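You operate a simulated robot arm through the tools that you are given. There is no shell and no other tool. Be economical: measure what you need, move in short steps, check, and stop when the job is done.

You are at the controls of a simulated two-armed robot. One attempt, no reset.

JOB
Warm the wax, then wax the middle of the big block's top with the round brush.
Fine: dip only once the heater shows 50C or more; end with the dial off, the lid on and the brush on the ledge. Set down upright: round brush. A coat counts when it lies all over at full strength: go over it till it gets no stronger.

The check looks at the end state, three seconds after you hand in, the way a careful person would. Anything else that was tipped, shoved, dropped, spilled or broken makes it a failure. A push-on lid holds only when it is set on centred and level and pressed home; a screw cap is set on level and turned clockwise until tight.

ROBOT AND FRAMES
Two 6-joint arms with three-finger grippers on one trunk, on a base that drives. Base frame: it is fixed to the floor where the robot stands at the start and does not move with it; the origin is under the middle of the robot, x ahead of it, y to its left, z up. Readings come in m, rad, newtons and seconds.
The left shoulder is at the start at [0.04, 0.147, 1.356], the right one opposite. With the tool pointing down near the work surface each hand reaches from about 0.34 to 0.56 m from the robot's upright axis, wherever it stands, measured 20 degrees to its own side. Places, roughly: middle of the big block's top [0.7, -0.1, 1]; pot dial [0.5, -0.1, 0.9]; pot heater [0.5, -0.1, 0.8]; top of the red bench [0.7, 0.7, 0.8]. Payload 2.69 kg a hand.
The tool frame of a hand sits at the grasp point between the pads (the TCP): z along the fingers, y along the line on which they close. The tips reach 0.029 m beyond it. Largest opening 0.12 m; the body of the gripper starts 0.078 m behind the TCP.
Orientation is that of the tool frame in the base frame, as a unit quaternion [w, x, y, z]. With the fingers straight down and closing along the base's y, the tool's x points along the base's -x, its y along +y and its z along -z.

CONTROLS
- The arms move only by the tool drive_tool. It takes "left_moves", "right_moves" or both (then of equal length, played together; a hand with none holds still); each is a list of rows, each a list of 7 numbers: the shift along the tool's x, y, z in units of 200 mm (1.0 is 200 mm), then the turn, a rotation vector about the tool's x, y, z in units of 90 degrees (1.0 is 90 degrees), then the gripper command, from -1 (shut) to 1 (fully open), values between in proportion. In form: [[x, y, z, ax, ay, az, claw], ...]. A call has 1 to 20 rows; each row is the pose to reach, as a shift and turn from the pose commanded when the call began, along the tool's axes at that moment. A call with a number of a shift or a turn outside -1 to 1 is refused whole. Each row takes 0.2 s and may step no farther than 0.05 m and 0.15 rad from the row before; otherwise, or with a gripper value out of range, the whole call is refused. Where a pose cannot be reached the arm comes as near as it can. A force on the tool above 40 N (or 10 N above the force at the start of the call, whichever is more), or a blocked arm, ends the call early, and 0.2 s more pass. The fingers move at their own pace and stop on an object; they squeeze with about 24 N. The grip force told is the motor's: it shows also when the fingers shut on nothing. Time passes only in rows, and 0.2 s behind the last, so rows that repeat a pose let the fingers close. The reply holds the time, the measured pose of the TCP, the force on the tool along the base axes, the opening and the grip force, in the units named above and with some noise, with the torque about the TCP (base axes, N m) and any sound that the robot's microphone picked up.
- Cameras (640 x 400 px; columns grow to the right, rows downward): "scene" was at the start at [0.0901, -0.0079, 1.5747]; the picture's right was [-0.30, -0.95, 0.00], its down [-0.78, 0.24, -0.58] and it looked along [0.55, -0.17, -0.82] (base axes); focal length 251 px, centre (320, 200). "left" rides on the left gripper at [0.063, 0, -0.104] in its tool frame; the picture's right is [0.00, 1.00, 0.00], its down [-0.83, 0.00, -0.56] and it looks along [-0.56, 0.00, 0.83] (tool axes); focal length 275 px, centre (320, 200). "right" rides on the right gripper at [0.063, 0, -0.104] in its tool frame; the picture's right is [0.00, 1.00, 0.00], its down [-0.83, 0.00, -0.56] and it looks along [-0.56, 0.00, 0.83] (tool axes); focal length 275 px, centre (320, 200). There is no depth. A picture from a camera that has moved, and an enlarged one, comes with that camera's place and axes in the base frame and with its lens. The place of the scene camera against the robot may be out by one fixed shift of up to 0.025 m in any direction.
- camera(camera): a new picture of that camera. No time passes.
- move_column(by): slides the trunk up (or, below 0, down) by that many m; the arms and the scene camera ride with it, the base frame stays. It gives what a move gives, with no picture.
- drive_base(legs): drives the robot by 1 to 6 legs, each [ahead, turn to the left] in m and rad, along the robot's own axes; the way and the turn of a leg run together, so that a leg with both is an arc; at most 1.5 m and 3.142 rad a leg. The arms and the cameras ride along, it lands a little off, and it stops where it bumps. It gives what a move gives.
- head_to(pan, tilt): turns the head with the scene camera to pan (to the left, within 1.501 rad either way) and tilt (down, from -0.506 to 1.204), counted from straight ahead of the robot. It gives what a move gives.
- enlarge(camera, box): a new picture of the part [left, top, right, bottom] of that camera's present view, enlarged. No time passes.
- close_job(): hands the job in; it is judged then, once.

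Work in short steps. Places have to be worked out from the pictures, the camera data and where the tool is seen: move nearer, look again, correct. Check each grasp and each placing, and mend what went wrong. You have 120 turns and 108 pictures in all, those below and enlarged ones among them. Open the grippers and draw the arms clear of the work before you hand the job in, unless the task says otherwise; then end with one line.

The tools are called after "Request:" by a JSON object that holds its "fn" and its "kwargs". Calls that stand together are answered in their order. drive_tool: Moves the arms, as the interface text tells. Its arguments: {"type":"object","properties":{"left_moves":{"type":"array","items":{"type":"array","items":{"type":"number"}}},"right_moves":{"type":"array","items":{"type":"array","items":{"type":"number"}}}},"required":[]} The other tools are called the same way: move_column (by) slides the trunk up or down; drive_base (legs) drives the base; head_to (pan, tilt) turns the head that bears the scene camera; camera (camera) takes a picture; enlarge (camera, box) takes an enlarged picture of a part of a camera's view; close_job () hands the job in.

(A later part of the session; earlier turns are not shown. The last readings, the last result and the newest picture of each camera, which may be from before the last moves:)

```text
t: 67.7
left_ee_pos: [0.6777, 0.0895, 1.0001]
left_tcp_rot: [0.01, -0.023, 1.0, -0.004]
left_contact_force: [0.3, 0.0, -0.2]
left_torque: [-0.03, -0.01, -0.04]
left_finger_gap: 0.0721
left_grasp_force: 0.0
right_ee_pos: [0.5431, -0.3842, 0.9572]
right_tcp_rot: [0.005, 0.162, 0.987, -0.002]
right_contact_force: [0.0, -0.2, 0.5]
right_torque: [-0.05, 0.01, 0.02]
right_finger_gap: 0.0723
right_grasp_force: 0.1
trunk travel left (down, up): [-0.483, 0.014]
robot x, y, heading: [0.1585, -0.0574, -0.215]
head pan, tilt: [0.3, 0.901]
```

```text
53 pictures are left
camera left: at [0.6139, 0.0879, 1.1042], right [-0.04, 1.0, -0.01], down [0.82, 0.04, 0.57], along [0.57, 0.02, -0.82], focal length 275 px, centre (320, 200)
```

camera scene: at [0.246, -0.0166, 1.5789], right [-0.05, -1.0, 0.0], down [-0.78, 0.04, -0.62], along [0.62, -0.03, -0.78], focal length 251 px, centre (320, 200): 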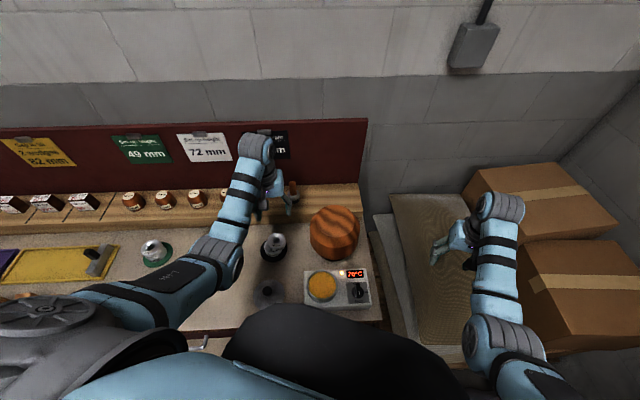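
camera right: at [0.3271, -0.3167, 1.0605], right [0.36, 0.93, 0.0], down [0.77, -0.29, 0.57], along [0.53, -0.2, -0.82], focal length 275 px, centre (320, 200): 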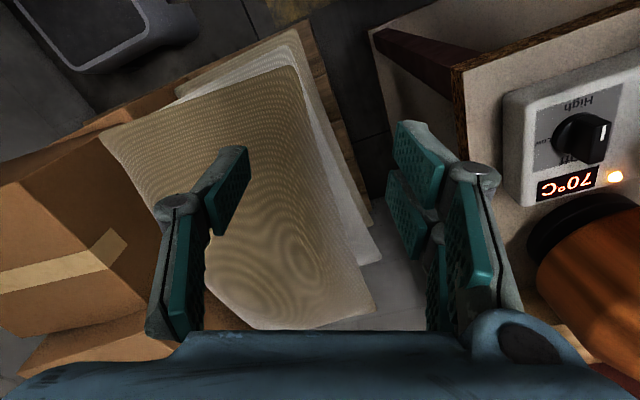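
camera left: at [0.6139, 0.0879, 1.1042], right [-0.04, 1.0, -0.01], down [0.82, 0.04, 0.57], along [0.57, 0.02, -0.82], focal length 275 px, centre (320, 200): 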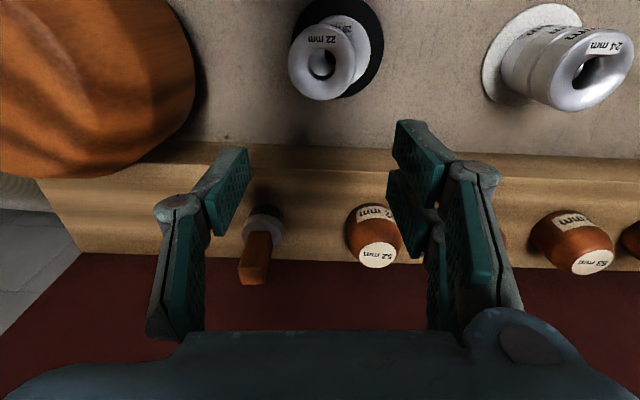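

The base is blocked by the bench at x≈0.16, so the ledge needs a forward-tilted tool. Brush is at (0.805, 0.036). Tilt the left tool ~40° outward while moving to a pre-grasp.

Request:
{"fn": "drive_tool", "kwargs": {"left_moves": [[0, -0.05, 0, 0, -0.09, 0, 0.0], [-0.04, -0.1, 0.0, 0, -0.18, 0, -0.1], [-0.1, -0.15, 0.0, 0, -0.27, 0, -0.15], [-0.18, -0.2, 0.02, 0, -0.36, 0, -0.15], [-0.26, -0.25, 0.03, 0, -0.444, 0, -0.15], [-0.34, -0.27, 0.04, 0, -0.444, 0, -0.15], [-0.34, -0.27, 0.04, 0, -0.444, 0, -0.15]]}}

Request:
{"fn": "camera", "kwargs": {"camera": "left"}}

Request:
{"fn": "camera", "kwargs": {"camera": "scene"}}

```text
t: 69.3
left_ee_pos: [0.7498, 0.037, 0.9961]
left_tcp_rot: [0.352, -0.022, 0.936, 0.005]
left_contact_force: [-0.2, 0.2, 0.2]
left_torque: [0.01, -0.01, 0.02]
left_finger_gap: 0.0513
left_grasp_force: 0.1
right_ee_pos: [0.5441, -0.3861, 0.9563]
right_tcp_rot: [0.005, 0.163, 0.987, 0.0]
right_contact_force: [-0.9, 1.3, -0.6]
right_torque: [0.0, 0.02, -0.04]
right_finger_gap: 0.0721
right_grasp_force: 0.1
trunk travel left (down, up): [-0.483, 0.014]
robot x, y, heading: [0.1598, -0.0594, -0.217]
head pan, tilt: [0.3, 0.901]
```

```text
52 pictures are left
camera left: at [0.6335, 0.0328, 1.0318], right [-0.04, 1.0, 0.0], down [0.26, 0.01, 0.97], along [0.96, 0.04, -0.26], focal length 275 px, centre (320, 200)
```

left: 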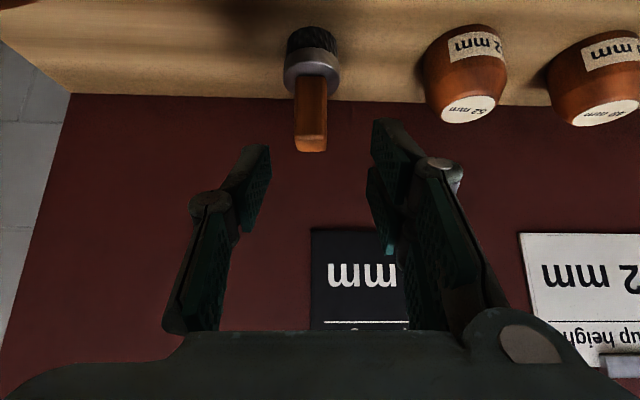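

```text
51 pictures are left
camera scene: at [0.2542, -0.043, 1.5786], right [0.09, -1.0, 0.0], down [-0.78, -0.07, -0.62], along [0.62, 0.05, -0.78], focal length 251 px, centre (320, 200)
```

scene: 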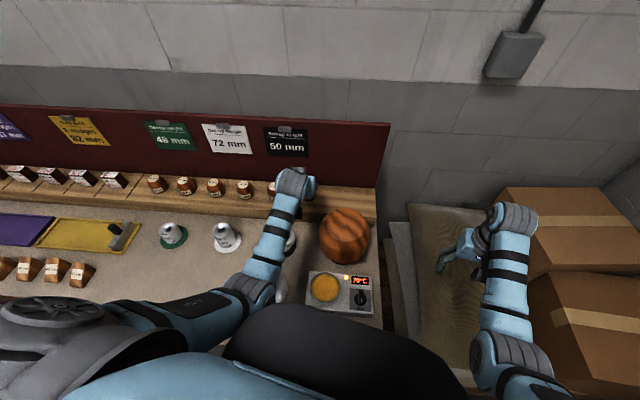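

Tilt works. Brush at (0.80, 0.034); advance along the fingers to the handle and close.

Request:
{"fn": "drive_tool", "kwargs": {"left_moves": [[0.01, -0.01, 0.15, 0, 0, 0, -0.15], [0.02, -0.02, 0.28, 0, 0, 0, -0.15], [0.03, -0.025, 0.38, 0, 0, 0, -0.15], [0.03, -0.025, 0.413, 0, 0, 0, -0.15], [0.03, -0.025, 0.413, 0, 0, 0, -0.15]]}}

Request:
{"fn": "camera", "kwargs": {"camera": "left"}}

```text
t: 70.5
left_ee_pos: [0.8, 0.0331, 0.929]
left_tcp_rot: [0.35, -0.022, 0.936, 0.005]
left_contact_force: [-0.1, 0.2, -0.5]
left_torque: [0.04, 0.01, -0.02]
left_finger_gap: 0.0507
left_grasp_force: 0.1
right_ee_pos: [0.5431, -0.3849, 0.9571]
right_tcp_rot: [0.006, 0.162, 0.987, 0.0]
right_contact_force: [0.2, -0.6, 0.2]
right_torque: [0.04, 0.0, -0.02]
right_finger_gap: 0.0718
right_grasp_force: 0.0
trunk travel left (down, up): [-0.483, 0.014]
robot x, y, heading: [0.1579, -0.0575, -0.208]
head pan, tilt: [0.3, 0.901]
```

```text
50 pictures are left
camera left: at [0.6839, 0.0285, 0.9653], right [-0.04, 1.0, 0.0], down [0.26, 0.01, 0.97], along [0.96, 0.04, -0.26], focal length 275 px, centre (320, 200)
```

left: 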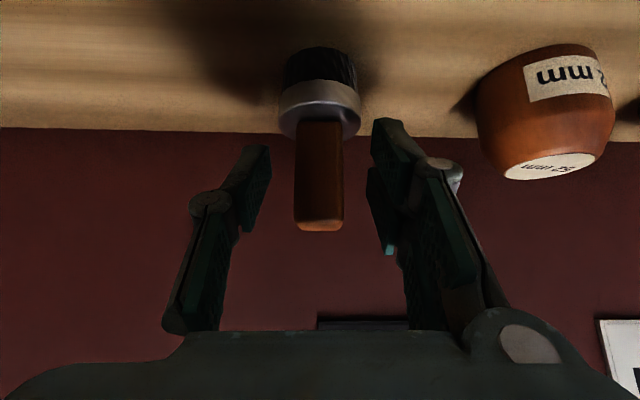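

Handle is centred between the pads. Close.

Request:
{"fn": "drive_tool", "kwargs": {"left_moves": [[0, 0, 0, 0, 0, 0, -1], [0, 0, 0, 0, 0, 0, -1], [0, 0, 0, 0, 0, 0, -1]]}}

Request:
{"fn": "camera", "kwargs": {"camera": "left"}}

```text
t: 71.3
left_ee_pos: [0.8, 0.032, 0.9291]
left_tcp_rot: [0.351, -0.022, 0.936, 0.004]
left_contact_force: [0.4, 0.2, 0.3]
left_torque: [-0.03, -0.01, 0.01]
left_finger_gap: 0.0226
left_grasp_force: 24.5
right_ee_pos: [0.5429, -0.3861, 0.9574]
right_tcp_rot: [0.005, 0.163, 0.987, -0.001]
right_contact_force: [-0.2, -0.7, 0.2]
right_torque: [-0.01, 0.0, -0.03]
right_finger_gap: 0.0722
right_grasp_force: 0.0
trunk travel left (down, up): [-0.483, 0.014]
robot x, y, heading: [0.1602, -0.0575, -0.207]
head pan, tilt: [0.3, 0.901]
```

```text
49 pictures are left
camera left: at [0.6837, 0.0284, 0.9654], right [-0.04, 1.0, 0.0], down [0.26, 0.01, 0.97], along [0.96, 0.04, -0.26], focal length 275 px, centre (320, 200)
```

left: 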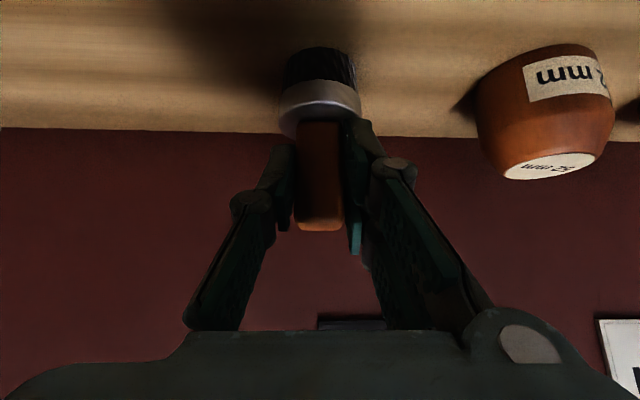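

Brush gripped (22.6 mm). Remember the seat pose (0.800, 0.032, 0.929) and tilt. Lift and shift a little left.

Request:
{"fn": "drive_tool", "kwargs": {"left_moves": [[-0.05, 0, -0.06, 0, 0, 0, -1], [-0.12, 0, -0.13, 0, 0, 0, -1], [-0.18, 0.03, -0.2, 0, 0, 0, -1], [-0.2, 0.08, -0.3, 0, 0, 0, -1], [-0.15, 0.1, -0.42, 0, 0, 0, -1], [-0.15, 0.1, -0.42, 0, 0, 0, -1]]}}

Request:
{"fn": "camera", "kwargs": {"camera": "left"}}

```text
t: 72.7
left_ee_pos: [0.7686, 0.0533, 1.0143]
left_tcp_rot: [0.351, -0.023, 0.936, 0.005]
left_contact_force: [0.2, 0.5, -1.5]
left_torque: [-0.03, -0.02, 0.01]
left_finger_gap: 0.0224
left_grasp_force: 23.8
right_ee_pos: [0.5446, -0.3847, 0.9566]
right_tcp_rot: [0.005, 0.162, 0.987, -0.001]
right_contact_force: [-0.1, 0.7, 0.0]
right_torque: [0.0, 0.01, 0.0]
right_finger_gap: 0.072
right_grasp_force: 0.0
trunk travel left (down, up): [-0.483, 0.014]
robot x, y, heading: [0.1563, -0.0564, -0.213]
head pan, tilt: [0.3, 0.901]
```

```text
48 pictures are left
camera left: at [0.6533, 0.0485, 1.051], right [-0.04, 1.0, 0.0], down [0.26, 0.01, 0.97], along [0.96, 0.04, -0.26], focal length 275 px, centre (320, 200)
```

left: 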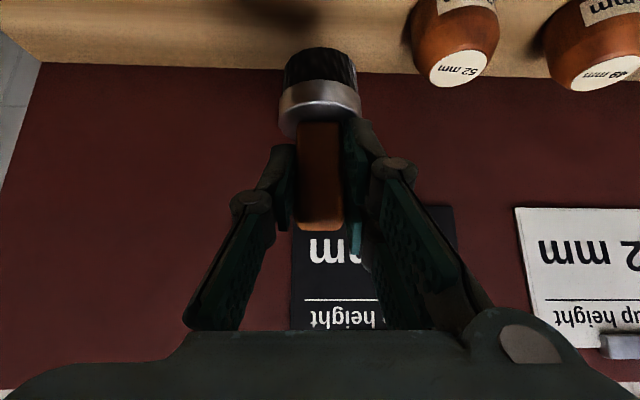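

Brush held firmly. Back the base up 0.24 m so the pot lies within the tilted reach.

Request:
{"fn": "drive_base", "kwargs": {"legs": [[-0.24, 0]]}}

Request:
{"fn": "drive_tool", "kwargs": {"left_moves": [[0, 0, 0, 0, 0, 0, -1]]}}

Request:
{"fn": "camera", "kwargs": {"camera": "scene"}}

```text
t: 74.5
left_ee_pos: [0.538, 0.1022, 1.0126]
left_tcp_rot: [0.35, -0.021, 0.937, 0.004]
left_contact_force: [0.1, -0.1, -1.3]
left_torque: [-0.03, 0.03, -0.01]
left_finger_gap: 0.0224
left_grasp_force: 23.7
right_ee_pos: [0.3109, -0.3361, 0.9551]
right_tcp_rot: [0.003, 0.163, 0.987, -0.001]
right_contact_force: [-0.1, -0.4, -0.4]
right_torque: [-0.01, 0.0, -0.02]
right_finger_gap: 0.0716
right_grasp_force: 0.1
trunk travel left (down, up): [-0.483, 0.014]
robot x, y, heading: [-0.0719, -0.0061, -0.216]
head pan, tilt: [0.3, 0.901]
```

```text
t: 74.9
left_ee_pos: [0.5342, 0.1031, 1.0148]
left_tcp_rot: [0.351, -0.023, 0.936, 0.005]
left_contact_force: [-0.4, 0.4, -0.7]
left_torque: [-0.02, 0.03, -0.03]
left_finger_gap: 0.0224
left_grasp_force: 24.1
right_ee_pos: [0.3077, -0.334, 0.9571]
right_tcp_rot: [0.005, 0.164, 0.987, 0.0]
right_contact_force: [1.3, -0.2, -0.2]
right_torque: [0.01, 0.03, 0.01]
right_finger_gap: 0.0719
right_grasp_force: 0.1
trunk travel left (down, up): [-0.483, 0.014]
robot x, y, heading: [-0.0736, -0.0082, -0.212]
head pan, tilt: [0.3, 0.901]
```

```text
47 pictures are left
camera scene: at [0.0192, 0.0079, 1.5786], right [0.09, -1.0, 0.0], down [-0.78, -0.07, -0.62], along [0.62, 0.05, -0.78], focal length 251 px, centre (320, 200)
```

scene: 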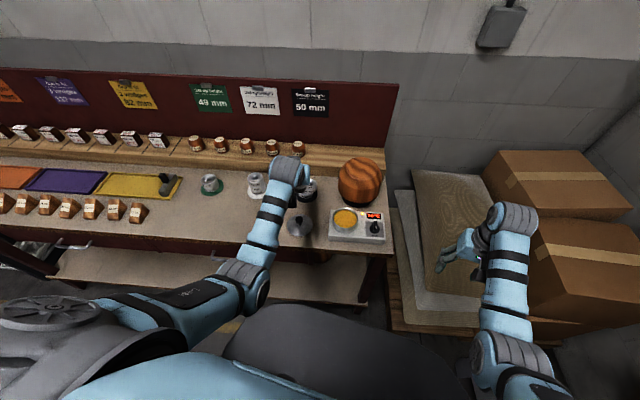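

Move the brush over the pot centre.

Request:
{"fn": "drive_tool", "kwargs": {"left_moves": [[0.1, -0.1, -0.08, 0, 0, 0, -1], [0.166, -0.27, -0.145, 0, 0, 0, -1], [0.166, -0.45, -0.145, 0, 0, 0, -1], [0.166, -0.63, -0.145, 0, 0, 0, -1], [0.166, -0.767, -0.145, 0, 0, 0, -1], [0.166, -0.767, -0.145, 0, 0, 0, -1]]}}

Request:
{"fn": "camera", "kwargs": {"camera": "left"}}

Request:
{"fn": "enlarge", "kwargs": {"camera": "scene", "box": [270, 130, 420, 260]}}

```text
t: 76.0
left_ee_pos: [0.5223, 0.0473, 1.0019]
left_tcp_rot: [0.364, -0.032, 0.928, 0.076]
left_contact_force: [0.8, -0.3, -0.1]
left_torque: [0.03, 0.0, -0.02]
left_finger_gap: 0.0223
left_grasp_force: 23.8
left hand out of reach, approached as far as the arm can: row 5
right_ee_pos: [0.3092, -0.3335, 0.9574]
right_tcp_rot: [0.005, 0.162, 0.987, -0.001]
right_contact_force: [-0.9, 0.2, -0.7]
right_torque: [0.04, -0.01, -0.02]
right_finger_gap: 0.0721
right_grasp_force: 0.1
trunk travel left (down, up): [-0.483, 0.014]
robot x, y, heading: [-0.077, -0.0072, -0.214]
head pan, tilt: [0.3, 0.901]
stopped in row 5 (left hand): the arm was blocked; the commanded pose is now the measured one
```

```text
46 pictures are left
camera left: at [0.4062, 0.0312, 1.0338], right [-0.11, 0.99, 0.12], down [0.24, -0.09, 0.97], along [0.96, 0.14, -0.22], focal length 275 px, centre (320, 200)
```

left: 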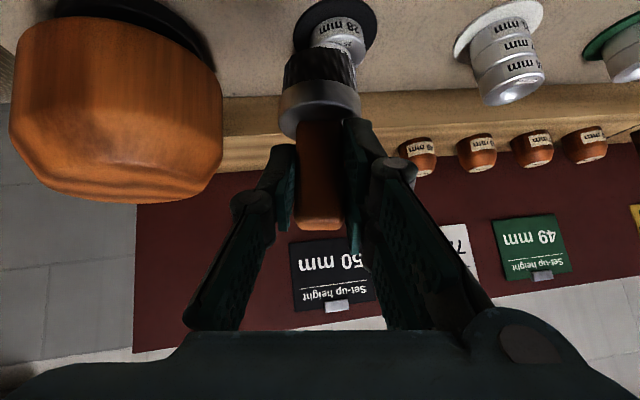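

```text
3.08 times, centred on (345, 195) of scene
camera zoom: at [0.0202, 0.0067, 1.5786], right [0.09, -1.0, 0.0], down [-0.78, -0.07, -0.62], along [0.62, 0.05, -0.78], focal length 773 px, centre (243, 215)
```

zoom: 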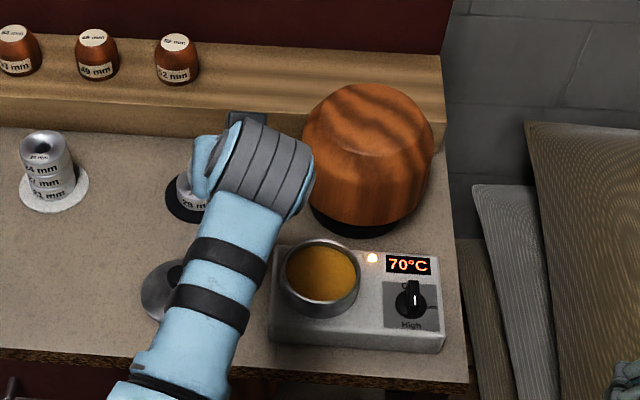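

The arm hit a joint limit there (no contact force). Turn the base right 0.17 rad instead, swinging the brush over the pot.

Request:
{"fn": "drive_base", "kwargs": {"legs": [[-0.03, 0], [0, -0.17]]}}

Request:
{"fn": "drive_tool", "kwargs": {"left_moves": [[0, 0, 0, 0, 0, 0, -1]]}}

Request:
{"fn": "camera", "kwargs": {"camera": "left"}}

Request:
{"fn": "camera", "kwargs": {"camera": "scene"}}

```text
t: 77.6
left_ee_pos: [0.4943, -0.046, 0.9987]
left_tcp_rot: [0.367, 0.047, 0.928, 0.045]
left_contact_force: [0.2, -0.2, -0.7]
left_torque: [-0.02, 0.03, 0.0]
left_finger_gap: 0.0228
left_grasp_force: 23.4
right_ee_pos: [0.2195, -0.389, 0.9558]
right_tcp_rot: [0.004, 0.246, 0.969, -0.002]
right_contact_force: [0.4, 0.0, -0.2]
right_torque: [-0.02, 0.03, -0.03]
right_finger_gap: 0.0718
right_grasp_force: 0.1
trunk travel left (down, up): [-0.483, 0.014]
robot x, y, heading: [-0.1033, 0.0018, -0.386]
head pan, tilt: [0.3, 0.901]
```

```text
t: 78.0
left_ee_pos: [0.4916, -0.0473, 1.0003]
left_tcp_rot: [0.369, 0.048, 0.927, 0.045]
left_contact_force: [0.1, 0.1, -0.7]
left_torque: [0.01, 0.02, -0.01]
left_finger_gap: 0.0223
left_grasp_force: 24.4
right_ee_pos: [0.2169, -0.389, 0.9577]
right_tcp_rot: [0.004, 0.246, 0.969, -0.001]
right_contact_force: [-0.1, -0.3, -0.5]
right_torque: [0.01, -0.03, -0.01]
right_finger_gap: 0.0719
right_grasp_force: 0.0
trunk travel left (down, up): [-0.483, 0.014]
robot x, y, heading: [-0.1034, -0.003, -0.382]
head pan, tilt: [0.3, 0.901]
```

```text
44 pictures are left
camera left: at [0.3749, -0.0439, 1.0333], right [0.06, 0.99, 0.12], down [0.22, -0.13, 0.97], along [0.97, -0.03, -0.22], focal length 275 px, centre (320, 200)
```

left: 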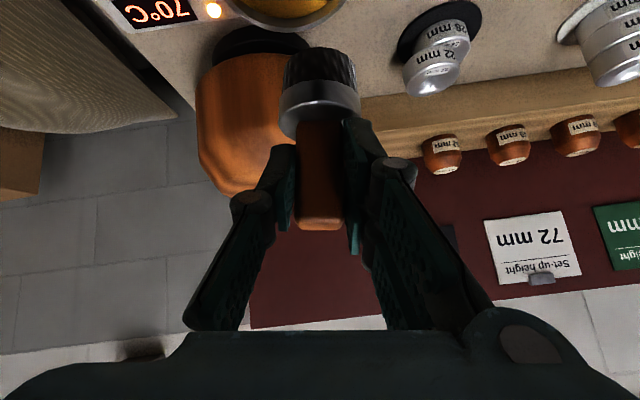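

```text
43 pictures are left
camera scene: at [-0.012, -0.0023, 1.5787], right [-0.09, -1.0, 0.0], down [-0.78, 0.07, -0.62], along [0.62, -0.05, -0.78], focal length 251 px, centre (320, 200)
```

scene: 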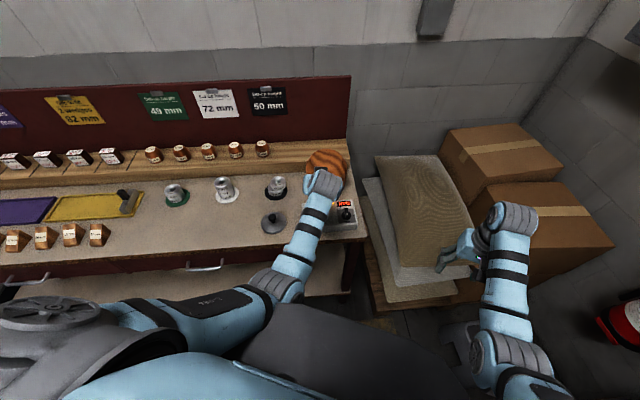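

Roughly over the pot. Level the 7° roll and descend part way to check alignment.

Request:
{"fn": "drive_tool", "kwargs": {"left_moves": [[-0.01, -0.01, 0.01, 0.028, 0.012, -0.026, -1], [-0.016, -0.025, 0.015, 0.056, 0.025, -0.052, -1], [0.09, -0.045, 0.13, 0.056, 0.025, -0.052, -1], [0.18, -0.06, 0.22, 0.056, 0.025, -0.052, -1], [0.18, -0.06, 0.22, 0.056, 0.025, -0.052, -1]]}}

Request:
{"fn": "camera", "kwargs": {"camera": "left"}}

Request:
{"fn": "enlarge", "kwargs": {"camera": "scene", "box": [290, 140, 390, 240]}}

```text
t: 79.2
left_ee_pos: [0.4964, -0.0526, 0.9426]
left_tcp_rot: [0.349, 0.024, 0.937, -0.01]
left_contact_force: [-0.5, 1.1, -1.0]
left_torque: [0.0, 0.01, 0.0]
left_finger_gap: 0.0224
left_grasp_force: 24.1
right_ee_pos: [0.2183, -0.3895, 0.9573]
right_tcp_rot: [0.005, 0.245, 0.969, -0.001]
right_contact_force: [-0.8, 0.8, 0.3]
right_torque: [-0.02, 0.0, 0.01]
right_finger_gap: 0.0721
right_grasp_force: 0.1
trunk travel left (down, up): [-0.483, 0.014]
robot x, y, heading: [-0.1051, -0.0006, -0.386]
head pan, tilt: [0.3, 0.901]
```

```text
42 pictures are left
camera left: at [0.3805, -0.0465, 0.9796], right [0.06, 1.0, 0.0], down [0.26, -0.02, 0.96], along [0.96, -0.05, -0.27], focal length 275 px, centre (320, 200)
```

left: 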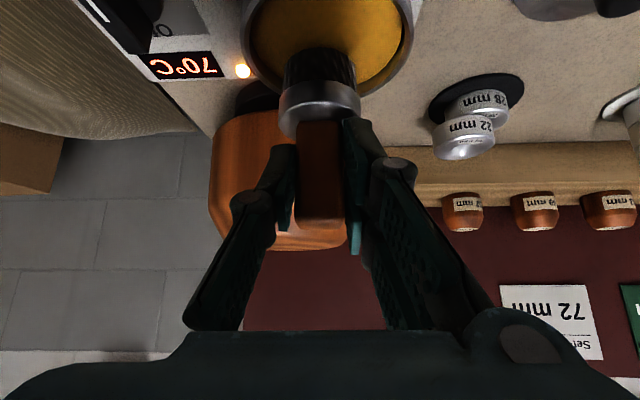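

```text
4.00 times, centred on (340, 190) of scene
camera zoom: at [-0.0108, -0.0023, 1.5786], right [-0.09, -1.0, 0.0], down [-0.78, 0.07, -0.62], along [0.62, -0.05, -0.78], focal length 1004 px, centre (240, 240)
```

zoom: 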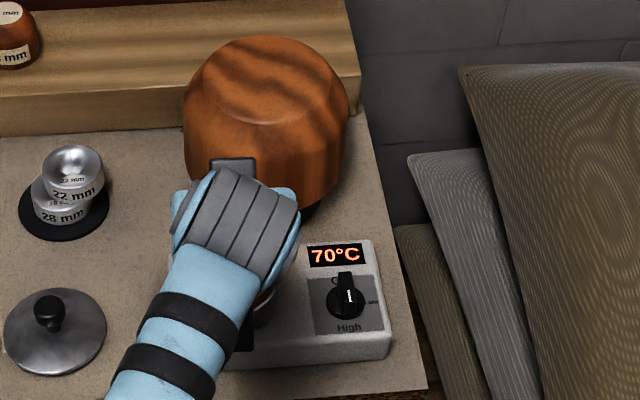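

Level and centred (70 °C displayed). Dip: lower 34 mm, hold, and look.

Request:
{"fn": "drive_tool", "kwargs": {"left_moves": [[0.04, 0.01, 0.045, 0, 0, 0, -1], [0.08, 0.015, 0.09, 0, 0, 0, -1], [0.11, 0.015, 0.1265, 0, 0, 0, -1], [0.11, 0.015, 0.1265, 0, 0, 0, -1], [0.11, 0.015, 0.1265, 0, 0, 0, -1]]}}

Request:
{"fn": "camera", "kwargs": {"camera": "left"}}

```text
t: 79.9
left_ee_pos: [0.501, -0.0508, 0.9301]
left_tcp_rot: [0.364, 0.024, 0.931, -0.014]
left_contact_force: [-24.8, 4.6, 37.8]
left_torque: [0.63, 1.32, 0.14]
left_finger_gap: 0.0225
left_grasp_force: 23.7
right_ee_pos: [0.2131, -0.3888, 0.9574]
right_tcp_rot: [0.007, 0.246, 0.969, 0.0]
right_contact_force: [1.3, -0.5, -0.2]
right_torque: [0.01, 0.1, 0.0]
right_finger_gap: 0.072
right_grasp_force: 0.0
trunk travel left (down, up): [-0.483, 0.014]
robot x, y, heading: [-0.1057, -0.003, -0.391]
head pan, tilt: [0.3, 0.901]
stopped in row 3 (left hand): the force on the tool passed its limit at 52 N (the readings are from after the stop); the commanded pose is now the measured one
```

```text
40 pictures are left
camera left: at [0.3848, -0.045, 0.9635], right [0.06, 1.0, -0.01], down [0.23, -0.01, 0.97], along [0.97, -0.06, -0.23], focal length 275 px, centre (320, 200)
```

left: 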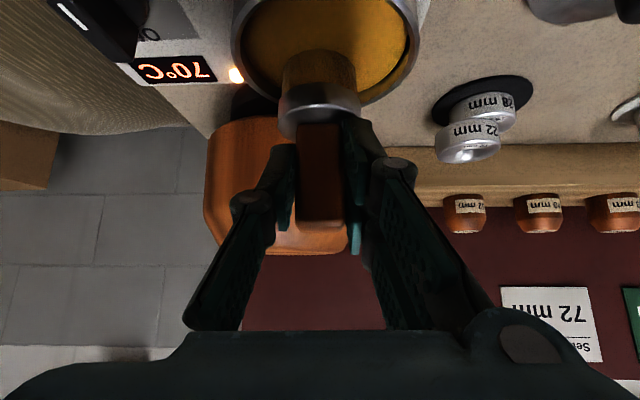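

The bristles are coated in wax. Raise the brush straight up.

Request:
{"fn": "drive_tool", "kwargs": {"left_moves": [[-0.05, 0, -0.06, 0, 0, 0, -1], [-0.15, 0, -0.16, 0, 0, 0, -1], [-0.25, 0, -0.27, 0, 0, 0, -1], [-0.31, 0, -0.33, 0, 0, 0, -1], [-0.31, 0, -0.33, 0, 0, 0, -1]]}}

Request:
{"fn": "camera", "kwargs": {"camera": "left"}}

Request:
{"fn": "enlarge", "kwargs": {"camera": "scene", "box": [270, 130, 390, 250]}}

```text
t: 81.1
left_ee_pos: [0.5054, -0.0521, 1.0164]
left_tcp_rot: [0.358, 0.024, 0.933, -0.012]
left_contact_force: [-0.8, -0.6, -1.2]
left_torque: [0.03, 0.0, 0.02]
left_finger_gap: 0.0225
left_grasp_force: 23.8
right_ee_pos: [0.2189, -0.3882, 0.9564]
right_tcp_rot: [0.005, 0.247, 0.969, -0.002]
right_contact_force: [0.4, -0.8, -0.8]
right_torque: [-0.02, -0.02, 0.01]
right_finger_gap: 0.0721
right_grasp_force: 0.0
trunk travel left (down, up): [-0.483, 0.014]
robot x, y, heading: [-0.1039, -0.0022, -0.385]
head pan, tilt: [0.3, 0.901]
```

```text
39 pictures are left
camera left: at [0.3891, -0.0449, 1.051], right [0.06, 1.0, 0.0], down [0.24, -0.01, 0.97], along [0.97, -0.06, -0.24], focal length 275 px, centre (320, 200)
```

left: 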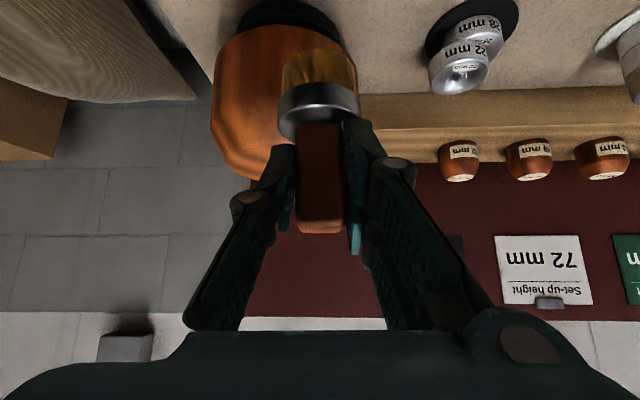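

```text
3.33 times, centred on (330, 190) of scene
camera zoom: at [-0.0103, -0.0022, 1.5786], right [-0.09, -1.0, 0.0], down [-0.78, 0.07, -0.62], along [0.62, -0.05, -0.78], focal length 837 px, centre (287, 233)
```

zoom: 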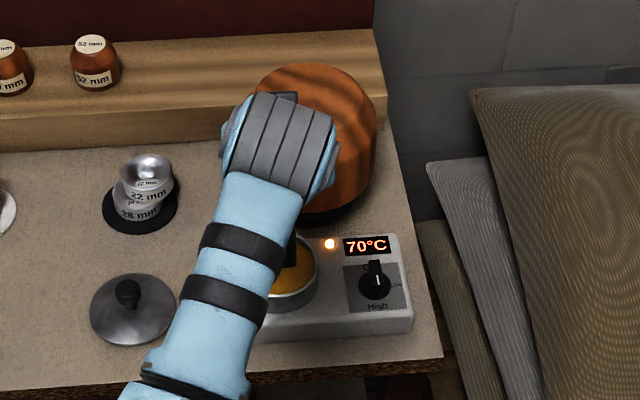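

Brush is loaded. From several views I estimate the block at centre (0.657, -0.098), radius ≈0.078, top z≈0.95. Raise the brush 3 cm more before driving ahead over it.

Request:
{"fn": "drive_tool", "kwargs": {"left_moves": [[-0.05, 0, -0.055, 0, 0, 0, -1], [-0.1, 0, -0.115, 0, 0, 0, -1], [-0.1, 0, -0.115, 0, 0, 0, -1]]}}

```text
t: 81.9
left_ee_pos: [0.5051, -0.0521, 1.0455]
left_tcp_rot: [0.359, 0.024, 0.933, -0.013]
left_contact_force: [0.0, -0.4, -1.0]
left_torque: [-0.01, 0.03, -0.03]
left_finger_gap: 0.0225
left_grasp_force: 23.5
right_ee_pos: [0.2175, -0.3898, 0.9563]
right_tcp_rot: [0.005, 0.246, 0.969, -0.001]
right_contact_force: [-0.3, -0.2, 0.7]
right_torque: [0.01, -0.03, -0.01]
right_finger_gap: 0.072
right_grasp_force: 0.1
trunk travel left (down, up): [-0.483, 0.014]
robot x, y, heading: [-0.1035, -0.0038, -0.385]
head pan, tilt: [0.3, 0.901]
```

Tip at ≈0.978. Drive ahead 0.15 m so the brush hovers over the block top.

Request:
{"fn": "drive_base", "kwargs": {"legs": [[0.15, 0]]}}

Request:
{"fn": "drive_tool", "kwargs": {"left_moves": [[0, 0, 0, 0, 0, 0, -1]]}}

Request:
{"fn": "camera", "kwargs": {"camera": "left"}}

Request:
{"fn": "enlarge", "kwargs": {"camera": "scene", "box": [250, 150, 410, 310]}}

```text
t: 83.2
left_ee_pos: [0.6351, -0.1058, 1.0474]
left_tcp_rot: [0.36, 0.026, 0.932, -0.014]
left_contact_force: [-1.3, 0.0, -0.5]
left_torque: [-0.07, -0.04, 0.0]
left_finger_gap: 0.0225
left_grasp_force: 23.8
right_ee_pos: [0.347, -0.4432, 0.9585]
right_tcp_rot: [0.007, 0.248, 0.969, -0.002]
right_contact_force: [-1.3, 0.7, 0.3]
right_torque: [-0.01, 0.0, -0.01]
right_finger_gap: 0.072
right_grasp_force: 0.0
trunk travel left (down, up): [-0.483, 0.014]
robot x, y, heading: [0.027, -0.0561, -0.387]
head pan, tilt: [0.3, 0.901]
```

```text
t: 83.6
left_ee_pos: [0.6377, -0.1078, 1.0458]
left_tcp_rot: [0.359, 0.025, 0.933, -0.012]
left_contact_force: [-0.1, -0.9, -1.4]
left_torque: [-0.02, 0.01, 0.0]
left_finger_gap: 0.0225
left_grasp_force: 23.9
right_ee_pos: [0.3503, -0.4433, 0.9566]
right_tcp_rot: [0.004, 0.248, 0.969, -0.001]
right_contact_force: [0.6, 0.2, -0.8]
right_torque: [-0.01, 0.01, 0.01]
right_finger_gap: 0.072
right_grasp_force: 0.1
trunk travel left (down, up): [-0.483, 0.014]
robot x, y, heading: [0.0261, -0.0538, -0.389]
head pan, tilt: [0.3, 0.901]
```

```text
37 pictures are left
camera left: at [0.5218, -0.1003, 1.0804], right [0.06, 1.0, 0.0], down [0.24, -0.01, 0.97], along [0.97, -0.06, -0.24], focal length 275 px, centre (320, 200)
```

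left: 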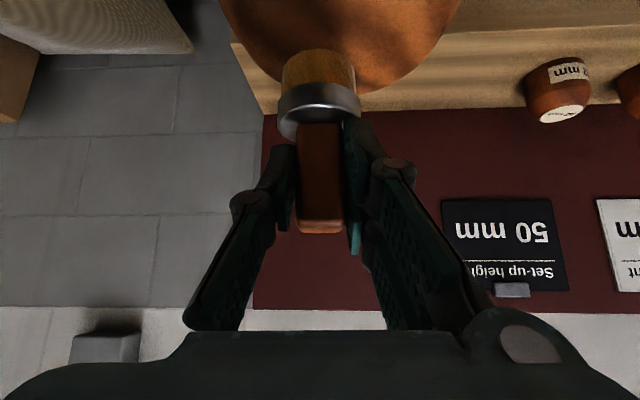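

```text
2.50 times, centred on (330, 230) of scene
camera zoom: at [0.1229, -0.0569, 1.5785], right [-0.09, -1.0, 0.0], down [-0.78, 0.07, -0.62], along [0.62, -0.05, -0.78], focal length 628 px, centre (295, 125)
```

zoom: 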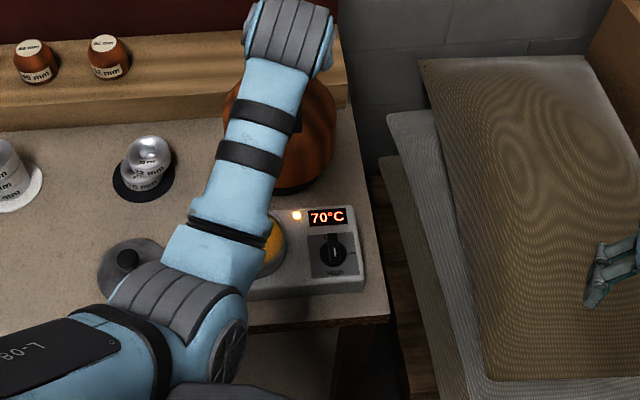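

Brush hovers near the block's middle. Shift ~2 cm to centre and descend gently toward contact.

Request:
{"fn": "drive_tool", "kwargs": {"left_moves": [[-0.063, 0.05, 0.057, 0, 0, 0, -1], [-0.03, 0.05, 0.095, 0, 0, 0, -1], [0.01, 0.05, 0.135, 0, 0, 0, -1], [0.024, 0.05, 0.154, 0, 0, 0, -1], [0.031, 0.05, 0.161, 0, 0, 0, -1], [0.037, 0.05, 0.168, 0, 0, 0, -1]]}}

Request:
{"fn": "camera", "kwargs": {"camera": "left"}}

```text
t: 85.0
left_ee_pos: [0.6541, -0.0969, 1.0195]
left_tcp_rot: [0.363, 0.026, 0.931, -0.013]
left_contact_force: [6.4, -0.4, 15.3]
left_torque: [0.2, -0.46, -0.11]
left_finger_gap: 0.0225
left_grasp_force: 24.3
right_ee_pos: [0.3489, -0.4444, 0.9572]
right_tcp_rot: [0.005, 0.247, 0.969, -0.001]
right_contact_force: [0.8, -0.8, 0.2]
right_torque: [-0.02, -0.02, -0.02]
right_finger_gap: 0.0719
right_grasp_force: 0.1
trunk travel left (down, up): [-0.483, 0.014]
robot x, y, heading: [0.0262, -0.0554, -0.385]
head pan, tilt: [0.3, 0.901]
```

```text
35 pictures are left
camera left: at [0.5387, -0.0908, 1.0532], right [0.06, 1.0, 0.0], down [0.24, -0.01, 0.97], along [0.97, -0.06, -0.24], focal length 275 px, centre (320, 200)
```

left: 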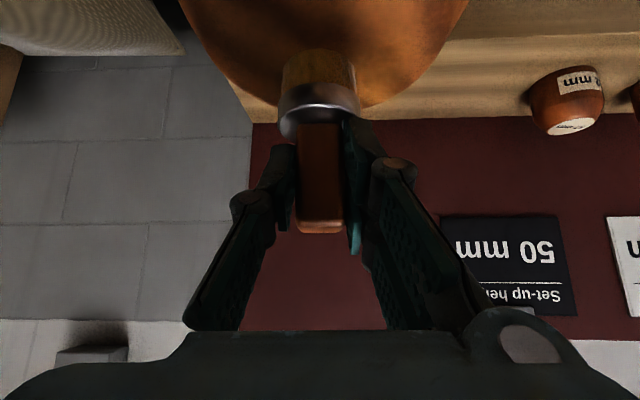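

Touching with ~15 N at TCP z≈1.0195 (top ≈0.951). Lighten slightly and brush in a small raster over the middle.

Request:
{"fn": "drive_tool", "kwargs": {"left_moves": [[-0.003, 0, -0.004, 0, 0, 0, -1], [-0.003, 0.06, -0.004, 0, 0, 0, -1], [-0.003, 0.125, -0.004, 0, 0, 0, -1], [-0.003, 0, -0.004, 0, 0, 0, -1], [-0.003, -0.125, -0.004, 0, 0, 0, -1], [-0.077, -0.1, 0.063, 0, 0, 0, -1], [-0.077, 0, 0.063, 0, 0, 0, -1], [-0.077, 0.1, 0.063, 0, 0, 0, -1], [-0.003, 0.125, -0.004, 0, 0, 0, -1], [0.071, 0.1, -0.071, 0, 0, 0, -1], [0.071, 0, -0.071, 0, 0, 0, -1], [0.071, -0.1, -0.071, 0, 0, 0, -1], [-0.003, -0.125, -0.004, 0, 0, 0, -1], [-0.003, 0, -0.004, 0, 0, 0, -1], [-0.077, 0, 0.063, 0, 0, 0, -1], [-0.003, 0, -0.004, 0, 0, 0, -1], [0.071, 0, -0.071, 0, 0, 0, -1], [-0.003, 0, -0.004, 0, 0, 0, -1]]}}

Request:
{"fn": "camera", "kwargs": {"camera": "left"}}

```text
t: 88.8
left_ee_pos: [0.6537, -0.099, 1.0199]
left_tcp_rot: [0.361, 0.026, 0.932, -0.014]
left_contact_force: [-6.4, 0.6, 16.3]
left_torque: [0.28, 0.38, 0.08]
left_finger_gap: 0.0222
left_grasp_force: 23.8
right_ee_pos: [0.3488, -0.4433, 0.9575]
right_tcp_rot: [0.006, 0.247, 0.969, -0.002]
right_contact_force: [0.1, 0.2, 0.0]
right_torque: [0.02, 0.05, 0.04]
right_finger_gap: 0.0719
right_grasp_force: 0.0
trunk travel left (down, up): [-0.483, 0.014]
robot x, y, heading: [0.0249, -0.0523, -0.39]
head pan, tilt: [0.3, 0.901]
```

```text
34 pictures are left
camera left: at [0.5375, -0.0916, 1.0536], right [0.06, 1.0, 0.0], down [0.24, -0.01, 0.97], along [0.97, -0.06, -0.24], focal length 275 px, centre (320, 200)
```

left: 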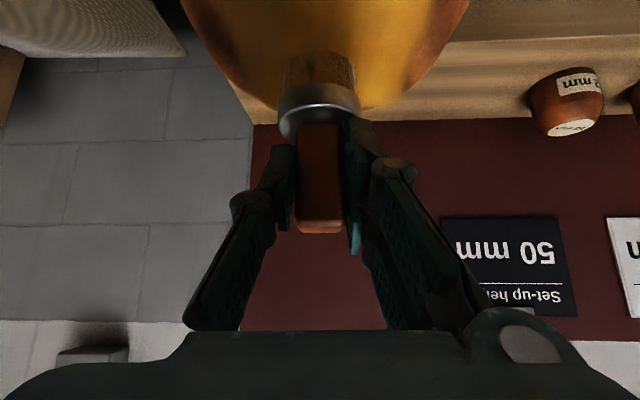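

The top shows a wax coat and the block has not moved. Make a second full pass, then lift to inspect.

Request:
{"fn": "drive_tool", "kwargs": {"left_moves": [[-0.003, 0.06, -0.004, 0, 0, 0, -1], [-0.003, 0.13, -0.004, 0, 0, 0, -1], [-0.003, 0, -0.004, 0, 0, 0, -1], [-0.003, -0.13, -0.004, 0, 0, 0, -1], [-0.077, -0.11, 0.063, 0, 0, 0, -1], [-0.077, 0, 0.063, 0, 0, 0, -1], [-0.077, 0.11, 0.063, 0, 0, 0, -1], [-0.04, 0.13, 0.03, 0, 0, 0, -1], [-0.04, 0, 0.03, 0, 0, 0, -1], [-0.04, -0.13, 0.03, 0, 0, 0, -1], [0.034, -0.13, -0.037, 0, 0, 0, -1], [0.034, 0, -0.037, 0, 0, 0, -1], [0.034, 0.13, -0.037, 0, 0, 0, -1], [0.071, 0.11, -0.071, 0, 0, 0, -1], [0.071, 0, -0.071, 0, 0, 0, -1], [0.071, -0.11, -0.071, 0, 0, 0, -1], [0.034, 0, -0.037, 0, 0, 0, -1], [-0.003, 0, -0.004, 0, 0, 0, -1], [-0.05, 0, -0.056, 0, 0, 0, -1], [-0.12, 0, -0.13, 0, 0, 0, -1]]}}

Request:
{"fn": "camera", "kwargs": {"camera": "left"}}

```text
t: 93.0
left_ee_pos: [0.6542, -0.0997, 1.0547]
left_tcp_rot: [0.359, 0.025, 0.933, -0.013]
left_contact_force: [-1.4, -0.5, 0.4]
left_torque: [-0.02, 0.03, 0.0]
left_finger_gap: 0.0226
left_grasp_force: 24.3
right_ee_pos: [0.3488, -0.4439, 0.9561]
right_tcp_rot: [0.005, 0.248, 0.969, -0.002]
right_contact_force: [-0.1, -1.0, 0.1]
right_torque: [0.0, -0.01, 0.02]
right_finger_gap: 0.0719
right_grasp_force: 0.1
trunk travel left (down, up): [-0.483, 0.014]
robot x, y, heading: [0.0306, -0.0552, -0.385]
head pan, tilt: [0.3, 0.901]
```

```text
33 pictures are left
camera left: at [0.5384, -0.0934, 1.0891], right [0.06, 1.0, 0.0], down [0.24, -0.01, 0.97], along [0.97, -0.06, -0.24], focal length 275 px, centre (320, 200)
```

left: 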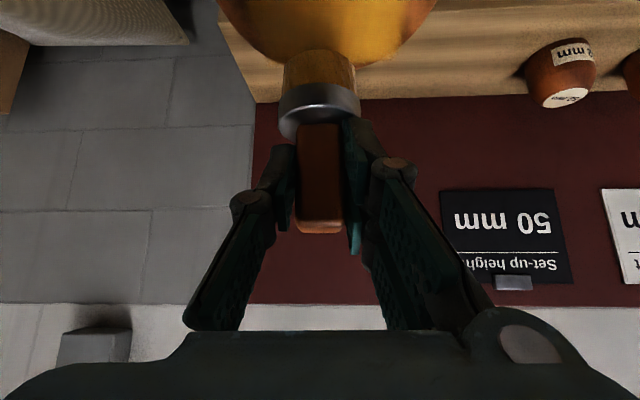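

Lifted. Shift the hand left to expose the block to the scene camera.

Request:
{"fn": "drive_tool", "kwargs": {"left_moves": [[0.0, 0.2, 0, 0, 0, 0, -1], [0, 0.4, 0, 0, 0, 0, -1], [0, 0.6, 0, 0, 0, 0, -1], [0, 0.75, 0, 0, 0, 0, -1]]}}

Request:
{"fn": "enlarge", "kwargs": {"camera": "scene", "box": [270, 130, 390, 250]}}

Request:
{"fn": "camera", "kwargs": {"camera": "left"}}

```text
t: 94.0
left_ee_pos: [0.6661, 0.0507, 1.0524]
left_tcp_rot: [0.359, 0.026, 0.933, -0.014]
left_contact_force: [0.1, -0.6, -1.1]
left_torque: [-0.04, 0.03, 0.01]
left_finger_gap: 0.0223
left_grasp_force: 23.8
right_ee_pos: [0.3491, -0.4424, 0.9565]
right_tcp_rot: [0.004, 0.248, 0.969, -0.003]
right_contact_force: [0.2, 0.0, 0.0]
right_torque: [-0.02, -0.02, -0.01]
right_finger_gap: 0.0721
right_grasp_force: 0.1
trunk travel left (down, up): [-0.483, 0.014]
robot x, y, heading: [0.0322, -0.0551, -0.388]
head pan, tilt: [0.3, 0.901]
```

```text
3.33 times, centred on (330, 190) of scene
camera zoom: at [0.1223, -0.0547, 1.5786], right [-0.09, -1.0, 0.0], down [-0.78, 0.07, -0.62], along [0.62, -0.06, -0.78], focal length 837 px, centre (287, 233)
```

zoom: 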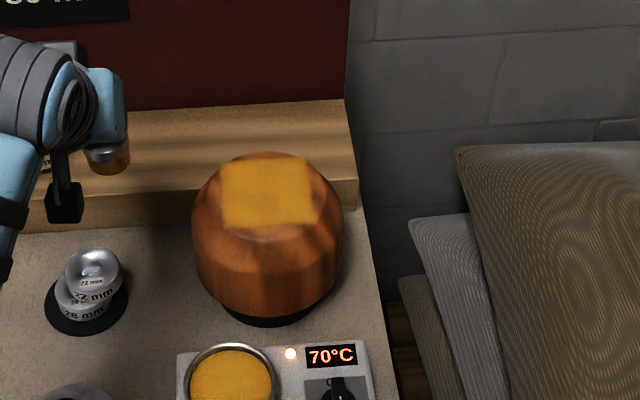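

```text
31 pictures are left
camera left: at [0.549, 0.0583, 1.087], right [0.06, 1.0, 0.0], down [0.24, -0.01, 0.97], along [0.97, -0.06, -0.24], focal length 275 px, centre (320, 200)
```

left: 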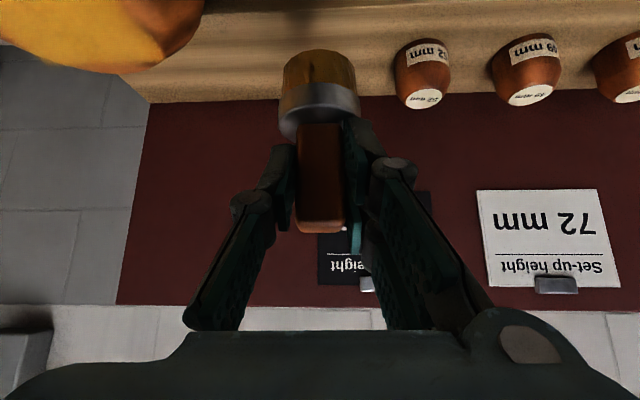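

A square patch in the middle is coated. Zoom in to judge evenness.

Request:
{"fn": "enlarge", "kwargs": {"camera": "scene", "box": [300, 160, 350, 210]}}

```text
8.00 times, centred on (325, 185) of scene
camera zoom: at [0.1223, -0.0547, 1.5786], right [-0.09, -1.0, 0.0], down [-0.78, 0.07, -0.62], along [0.62, -0.06, -0.78], focal length 2009 px, centre (280, 320)
```

zoom: 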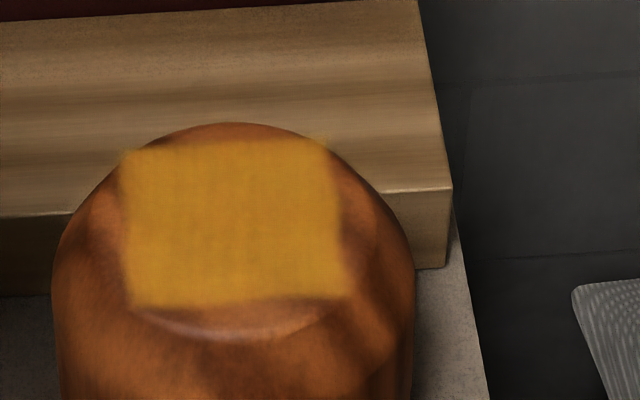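

Looks uniform and opaque. One more pass to make sure it gets no stronger, then compare.

Request:
{"fn": "drive_tool", "kwargs": {"left_moves": [[0, -0.25, 0, 0, 0, 0, -1], [0, -0.5, 0, 0, 0, 0, -1], [0, -0.75, 0, 0, 0, 0, -1], [0.06, -0.75, 0.065, 0, 0, 0, -1], [0.117, -0.75, 0.126, 0, 0, 0, -1], [0.117, -0.62, 0.126, 0, 0, 0, -1], [0.117, -0.75, 0.126, 0, 0, 0, -1], [0.117, -0.88, 0.126, 0, 0, 0, -1], [0.043, -0.86, 0.193, 0, 0, 0, -1], [0.043, -0.75, 0.193, 0, 0, 0, -1], [0.043, -0.64, 0.193, 0, 0, 0, -1], [0.117, -0.62, 0.126, 0, 0, 0, -1], [0.191, -0.64, 0.059, 0, 0, 0, -1], [0.191, -0.75, 0.059, 0, 0, 0, -1], [0.191, -0.86, 0.059, 0, 0, 0, -1], [0.117, -0.75, 0.126, 0, 0, 0, -1], [0.04, -0.75, 0.045, 0, 0, 0, -1], [0, -0.6, 0, 0, 0, 0, -1], [0, -0.4, 0, 0, 0, 0, -1], [0, -0.2, 0, 0, 0, 0, -1]]}}

Request:
{"fn": "enlarge", "kwargs": {"camera": "scene", "box": [300, 160, 350, 210]}}

```text
t: 98.2
left_ee_pos: [0.662, 0.0124, 1.0508]
left_tcp_rot: [0.358, 0.025, 0.933, -0.014]
left_contact_force: [-0.2, -0.2, -0.6]
left_torque: [-0.01, -0.01, -0.02]
left_finger_gap: 0.0224
left_grasp_force: 24.1
right_ee_pos: [0.3503, -0.4425, 0.9569]
right_tcp_rot: [0.004, 0.248, 0.969, -0.002]
right_contact_force: [-0.4, -0.5, 0.4]
right_torque: [-0.01, 0.0, 0.0]
right_finger_gap: 0.072
right_grasp_force: 0.0
trunk travel left (down, up): [-0.483, 0.014]
robot x, y, heading: [0.027, -0.0561, -0.385]
head pan, tilt: [0.3, 0.901]
```

```text
8.00 times, centred on (325, 185) of scene
camera zoom: at [0.1235, -0.0535, 1.5785], right [-0.09, -1.0, 0.0], down [-0.78, 0.07, -0.62], along [0.62, -0.06, -0.78], focal length 2009 px, centre (280, 320)
```

zoom: 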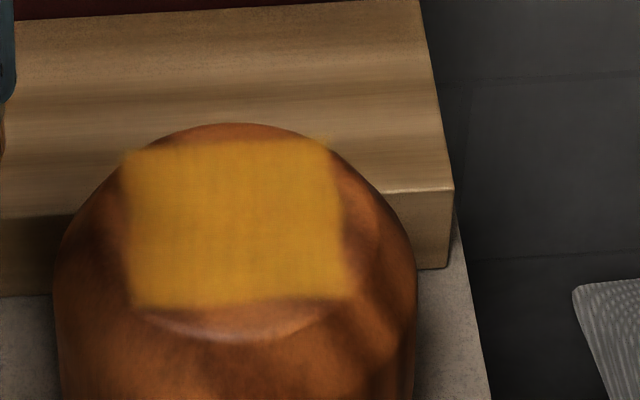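

No change: the coat is at full strength. Now return the brush: turn left to heading -0.2 and drive ahead ~0.12 m.

Request:
{"fn": "drive_base", "kwargs": {"legs": [[0, 0.187], [0.12, 0]]}}

Request:
{"fn": "drive_tool", "kwargs": {"left_moves": [[0, 0, 0, 0, 0, 0, -1]]}}

Request:
{"fn": "camera", "kwargs": {"camera": "left"}}

```text
t: 100.2
left_ee_pos: [0.7501, 0.1084, 1.0562]
left_tcp_rot: [0.362, -0.065, 0.93, 0.02]
left_contact_force: [-0.7, 0.6, -0.3]
left_torque: [-0.06, -0.02, -0.05]
left_finger_gap: 0.0224
left_grasp_force: 24.4
right_ee_pos: [0.53, -0.3969, 0.9604]
right_tcp_rot: [0.008, 0.153, 0.988, -0.001]
right_contact_force: [-0.9, -0.7, 0.4]
right_torque: [0.0, -0.03, 0.01]
right_finger_gap: 0.0721
right_grasp_force: 0.0
trunk travel left (down, up): [-0.483, 0.014]
robot x, y, heading: [0.1465, -0.0799, -0.197]
head pan, tilt: [0.3, 0.901]
```

```text
t: 100.6
left_ee_pos: [0.7578, 0.1064, 1.0508]
left_tcp_rot: [0.357, -0.065, 0.931, 0.023]
left_contact_force: [0.4, -0.6, -0.9]
left_torque: [0.0, 0.04, 0.01]
left_finger_gap: 0.0225
left_grasp_force: 24.0
right_ee_pos: [0.539, -0.3993, 0.9558]
right_tcp_rot: [0.004, 0.154, 0.988, 0.0]
right_contact_force: [-0.3, -0.3, -0.5]
right_torque: [-0.01, -0.01, -0.01]
right_finger_gap: 0.0721
right_grasp_force: 0.0
trunk travel left (down, up): [-0.483, 0.014]
robot x, y, heading: [0.1443, -0.0823, -0.2]
head pan, tilt: [0.3, 0.901]
```

```text
28 pictures are left
camera left: at [0.6429, 0.0908, 1.0849], right [-0.13, 0.99, 0.0], down [0.24, 0.03, 0.97], along [0.96, 0.13, -0.25], focal length 275 px, centre (320, 200)
```

left: 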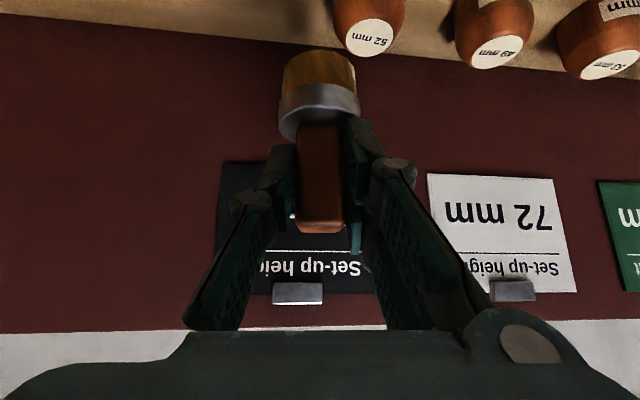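

Restore the original yaw, move over the seat spot and lower to ~5 cm above it.

Request:
{"fn": "drive_tool", "kwargs": {"left_moves": [[0, -0.13, 0, 0.012, 0, 0.014, -1], [0, -0.27, 0, 0.025, 0, 0.029, -1], [0, -0.394, 0, 0.038, 0, 0.043, -1], [0.03, -0.394, 0.15, 0.038, 0, 0.043, -1], [0.06, -0.394, 0.26, 0.038, 0, 0.043, -1], [0.098, -0.394, 0.349, 0.038, 0, 0.043, -1], [0.098, -0.394, 0.349, 0.038, 0, 0.043, -1]]}}

Request:
{"fn": "camera", "kwargs": {"camera": "left"}}

```text
t: 102.2
left_ee_pos: [0.7973, 0.0336, 0.988]
left_tcp_rot: [0.359, -0.021, 0.933, 0.005]
left_contact_force: [1.0, 0.5, -1.1]
left_torque: [0.0, 0.02, 0.01]
left_finger_gap: 0.0225
left_grasp_force: 23.8
right_ee_pos: [0.5355, -0.3995, 0.9558]
right_tcp_rot: [0.006, 0.153, 0.988, 0.0]
right_contact_force: [-0.5, -0.7, 0.5]
right_torque: [0.03, -0.04, -0.03]
right_finger_gap: 0.0722
right_grasp_force: 0.0
trunk travel left (down, up): [-0.483, 0.014]
robot x, y, heading: [0.1484, -0.0789, -0.204]
head pan, tilt: [0.3, 0.901]
```

```text
27 pictures are left
camera left: at [0.6815, 0.029, 1.0219], right [-0.04, 1.0, 0.0], down [0.24, 0.01, 0.97], along [0.97, 0.04, -0.24], focal length 275 px, centre (320, 200)
```

left: 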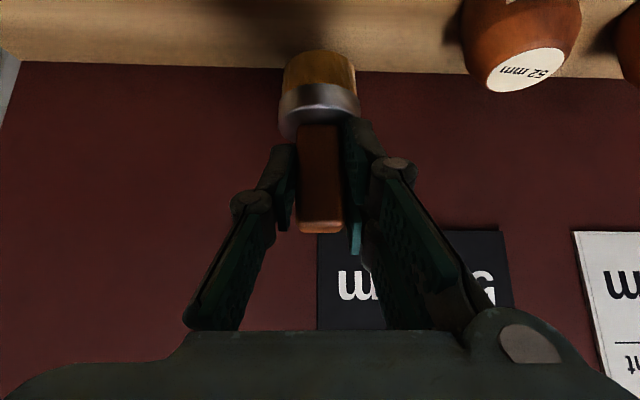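

Pose matches the pick-up. Lower gently onto the ledge.

Request:
{"fn": "drive_tool", "kwargs": {"left_moves": [[0.05, 0, 0.06, 0, 0.005, 0, -1], [0.1, 0, 0.12, 0, 0.01, 0, -1], [0.15, 0, 0.177, 0, 0.01, 0, -1], [0.17, 0, 0.2, 0, 0.01, 0, -1], [0.177, 0, 0.208, 0, 0.01, 0, -1], [0.184, 0, 0.216, 0, 0.01, 0, -1], [0.19, 0, 0.223, 0, 0.01, 0, -1]]}}

Request:
{"fn": "camera", "kwargs": {"camera": "left"}}

```text
t: 103.8
left_ee_pos: [0.8005, 0.0325, 0.9296]
left_tcp_rot: [0.353, -0.022, 0.936, 0.006]
left_contact_force: [0.5, -0.6, 1.4]
left_torque: [0.0, -0.11, 0.0]
left_finger_gap: 0.0223
left_grasp_force: 24.2
right_ee_pos: [0.5364, -0.3996, 0.9563]
right_tcp_rot: [0.005, 0.154, 0.988, 0.0]
right_contact_force: [-0.5, -0.5, -0.1]
right_torque: [-0.02, 0.02, -0.02]
right_finger_gap: 0.0721
right_grasp_force: 0.1
trunk travel left (down, up): [-0.483, 0.014]
robot x, y, heading: [0.1489, -0.0803, -0.197]
head pan, tilt: [0.3, 0.901]
```

```text
26 pictures are left
camera left: at [0.6851, 0.0281, 0.9644], right [-0.04, 1.0, 0.0], down [0.26, 0.01, 0.97], along [0.97, 0.04, -0.26], focal length 275 px, centre (320, 200)
```

left: 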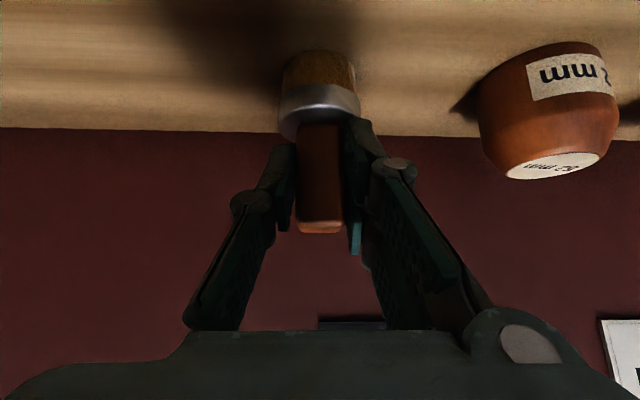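

Just touching. Lower ~2 mm more, confirm force, then release and back away along the fingers.

Request:
{"fn": "drive_tool", "kwargs": {"left_moves": [[0.004, 0, 0.004, 0, 0, 0, -1], [0.007, 0, 0.0075, 0, 0, 0, -1], [0.007, 0, 0.0075, 0, 0, 0, -1]]}}

```text
t: 104.6
left_ee_pos: [0.8007, 0.0327, 0.9279]
left_tcp_rot: [0.355, -0.021, 0.935, 0.006]
left_contact_force: [4.0, 2.1, 10.4]
left_torque: [0.27, -0.6, -0.04]
left_finger_gap: 0.0224
left_grasp_force: 23.7
right_ee_pos: [0.5349, -0.3991, 0.9567]
right_tcp_rot: [0.005, 0.154, 0.988, -0.001]
right_contact_force: [-0.8, 0.2, -0.2]
right_torque: [0.0, 0.01, 0.0]
right_finger_gap: 0.0721
right_grasp_force: 0.1
trunk travel left (down, up): [-0.483, 0.014]
robot x, y, heading: [0.1467, -0.076, -0.193]
head pan, tilt: [0.3, 0.901]
```

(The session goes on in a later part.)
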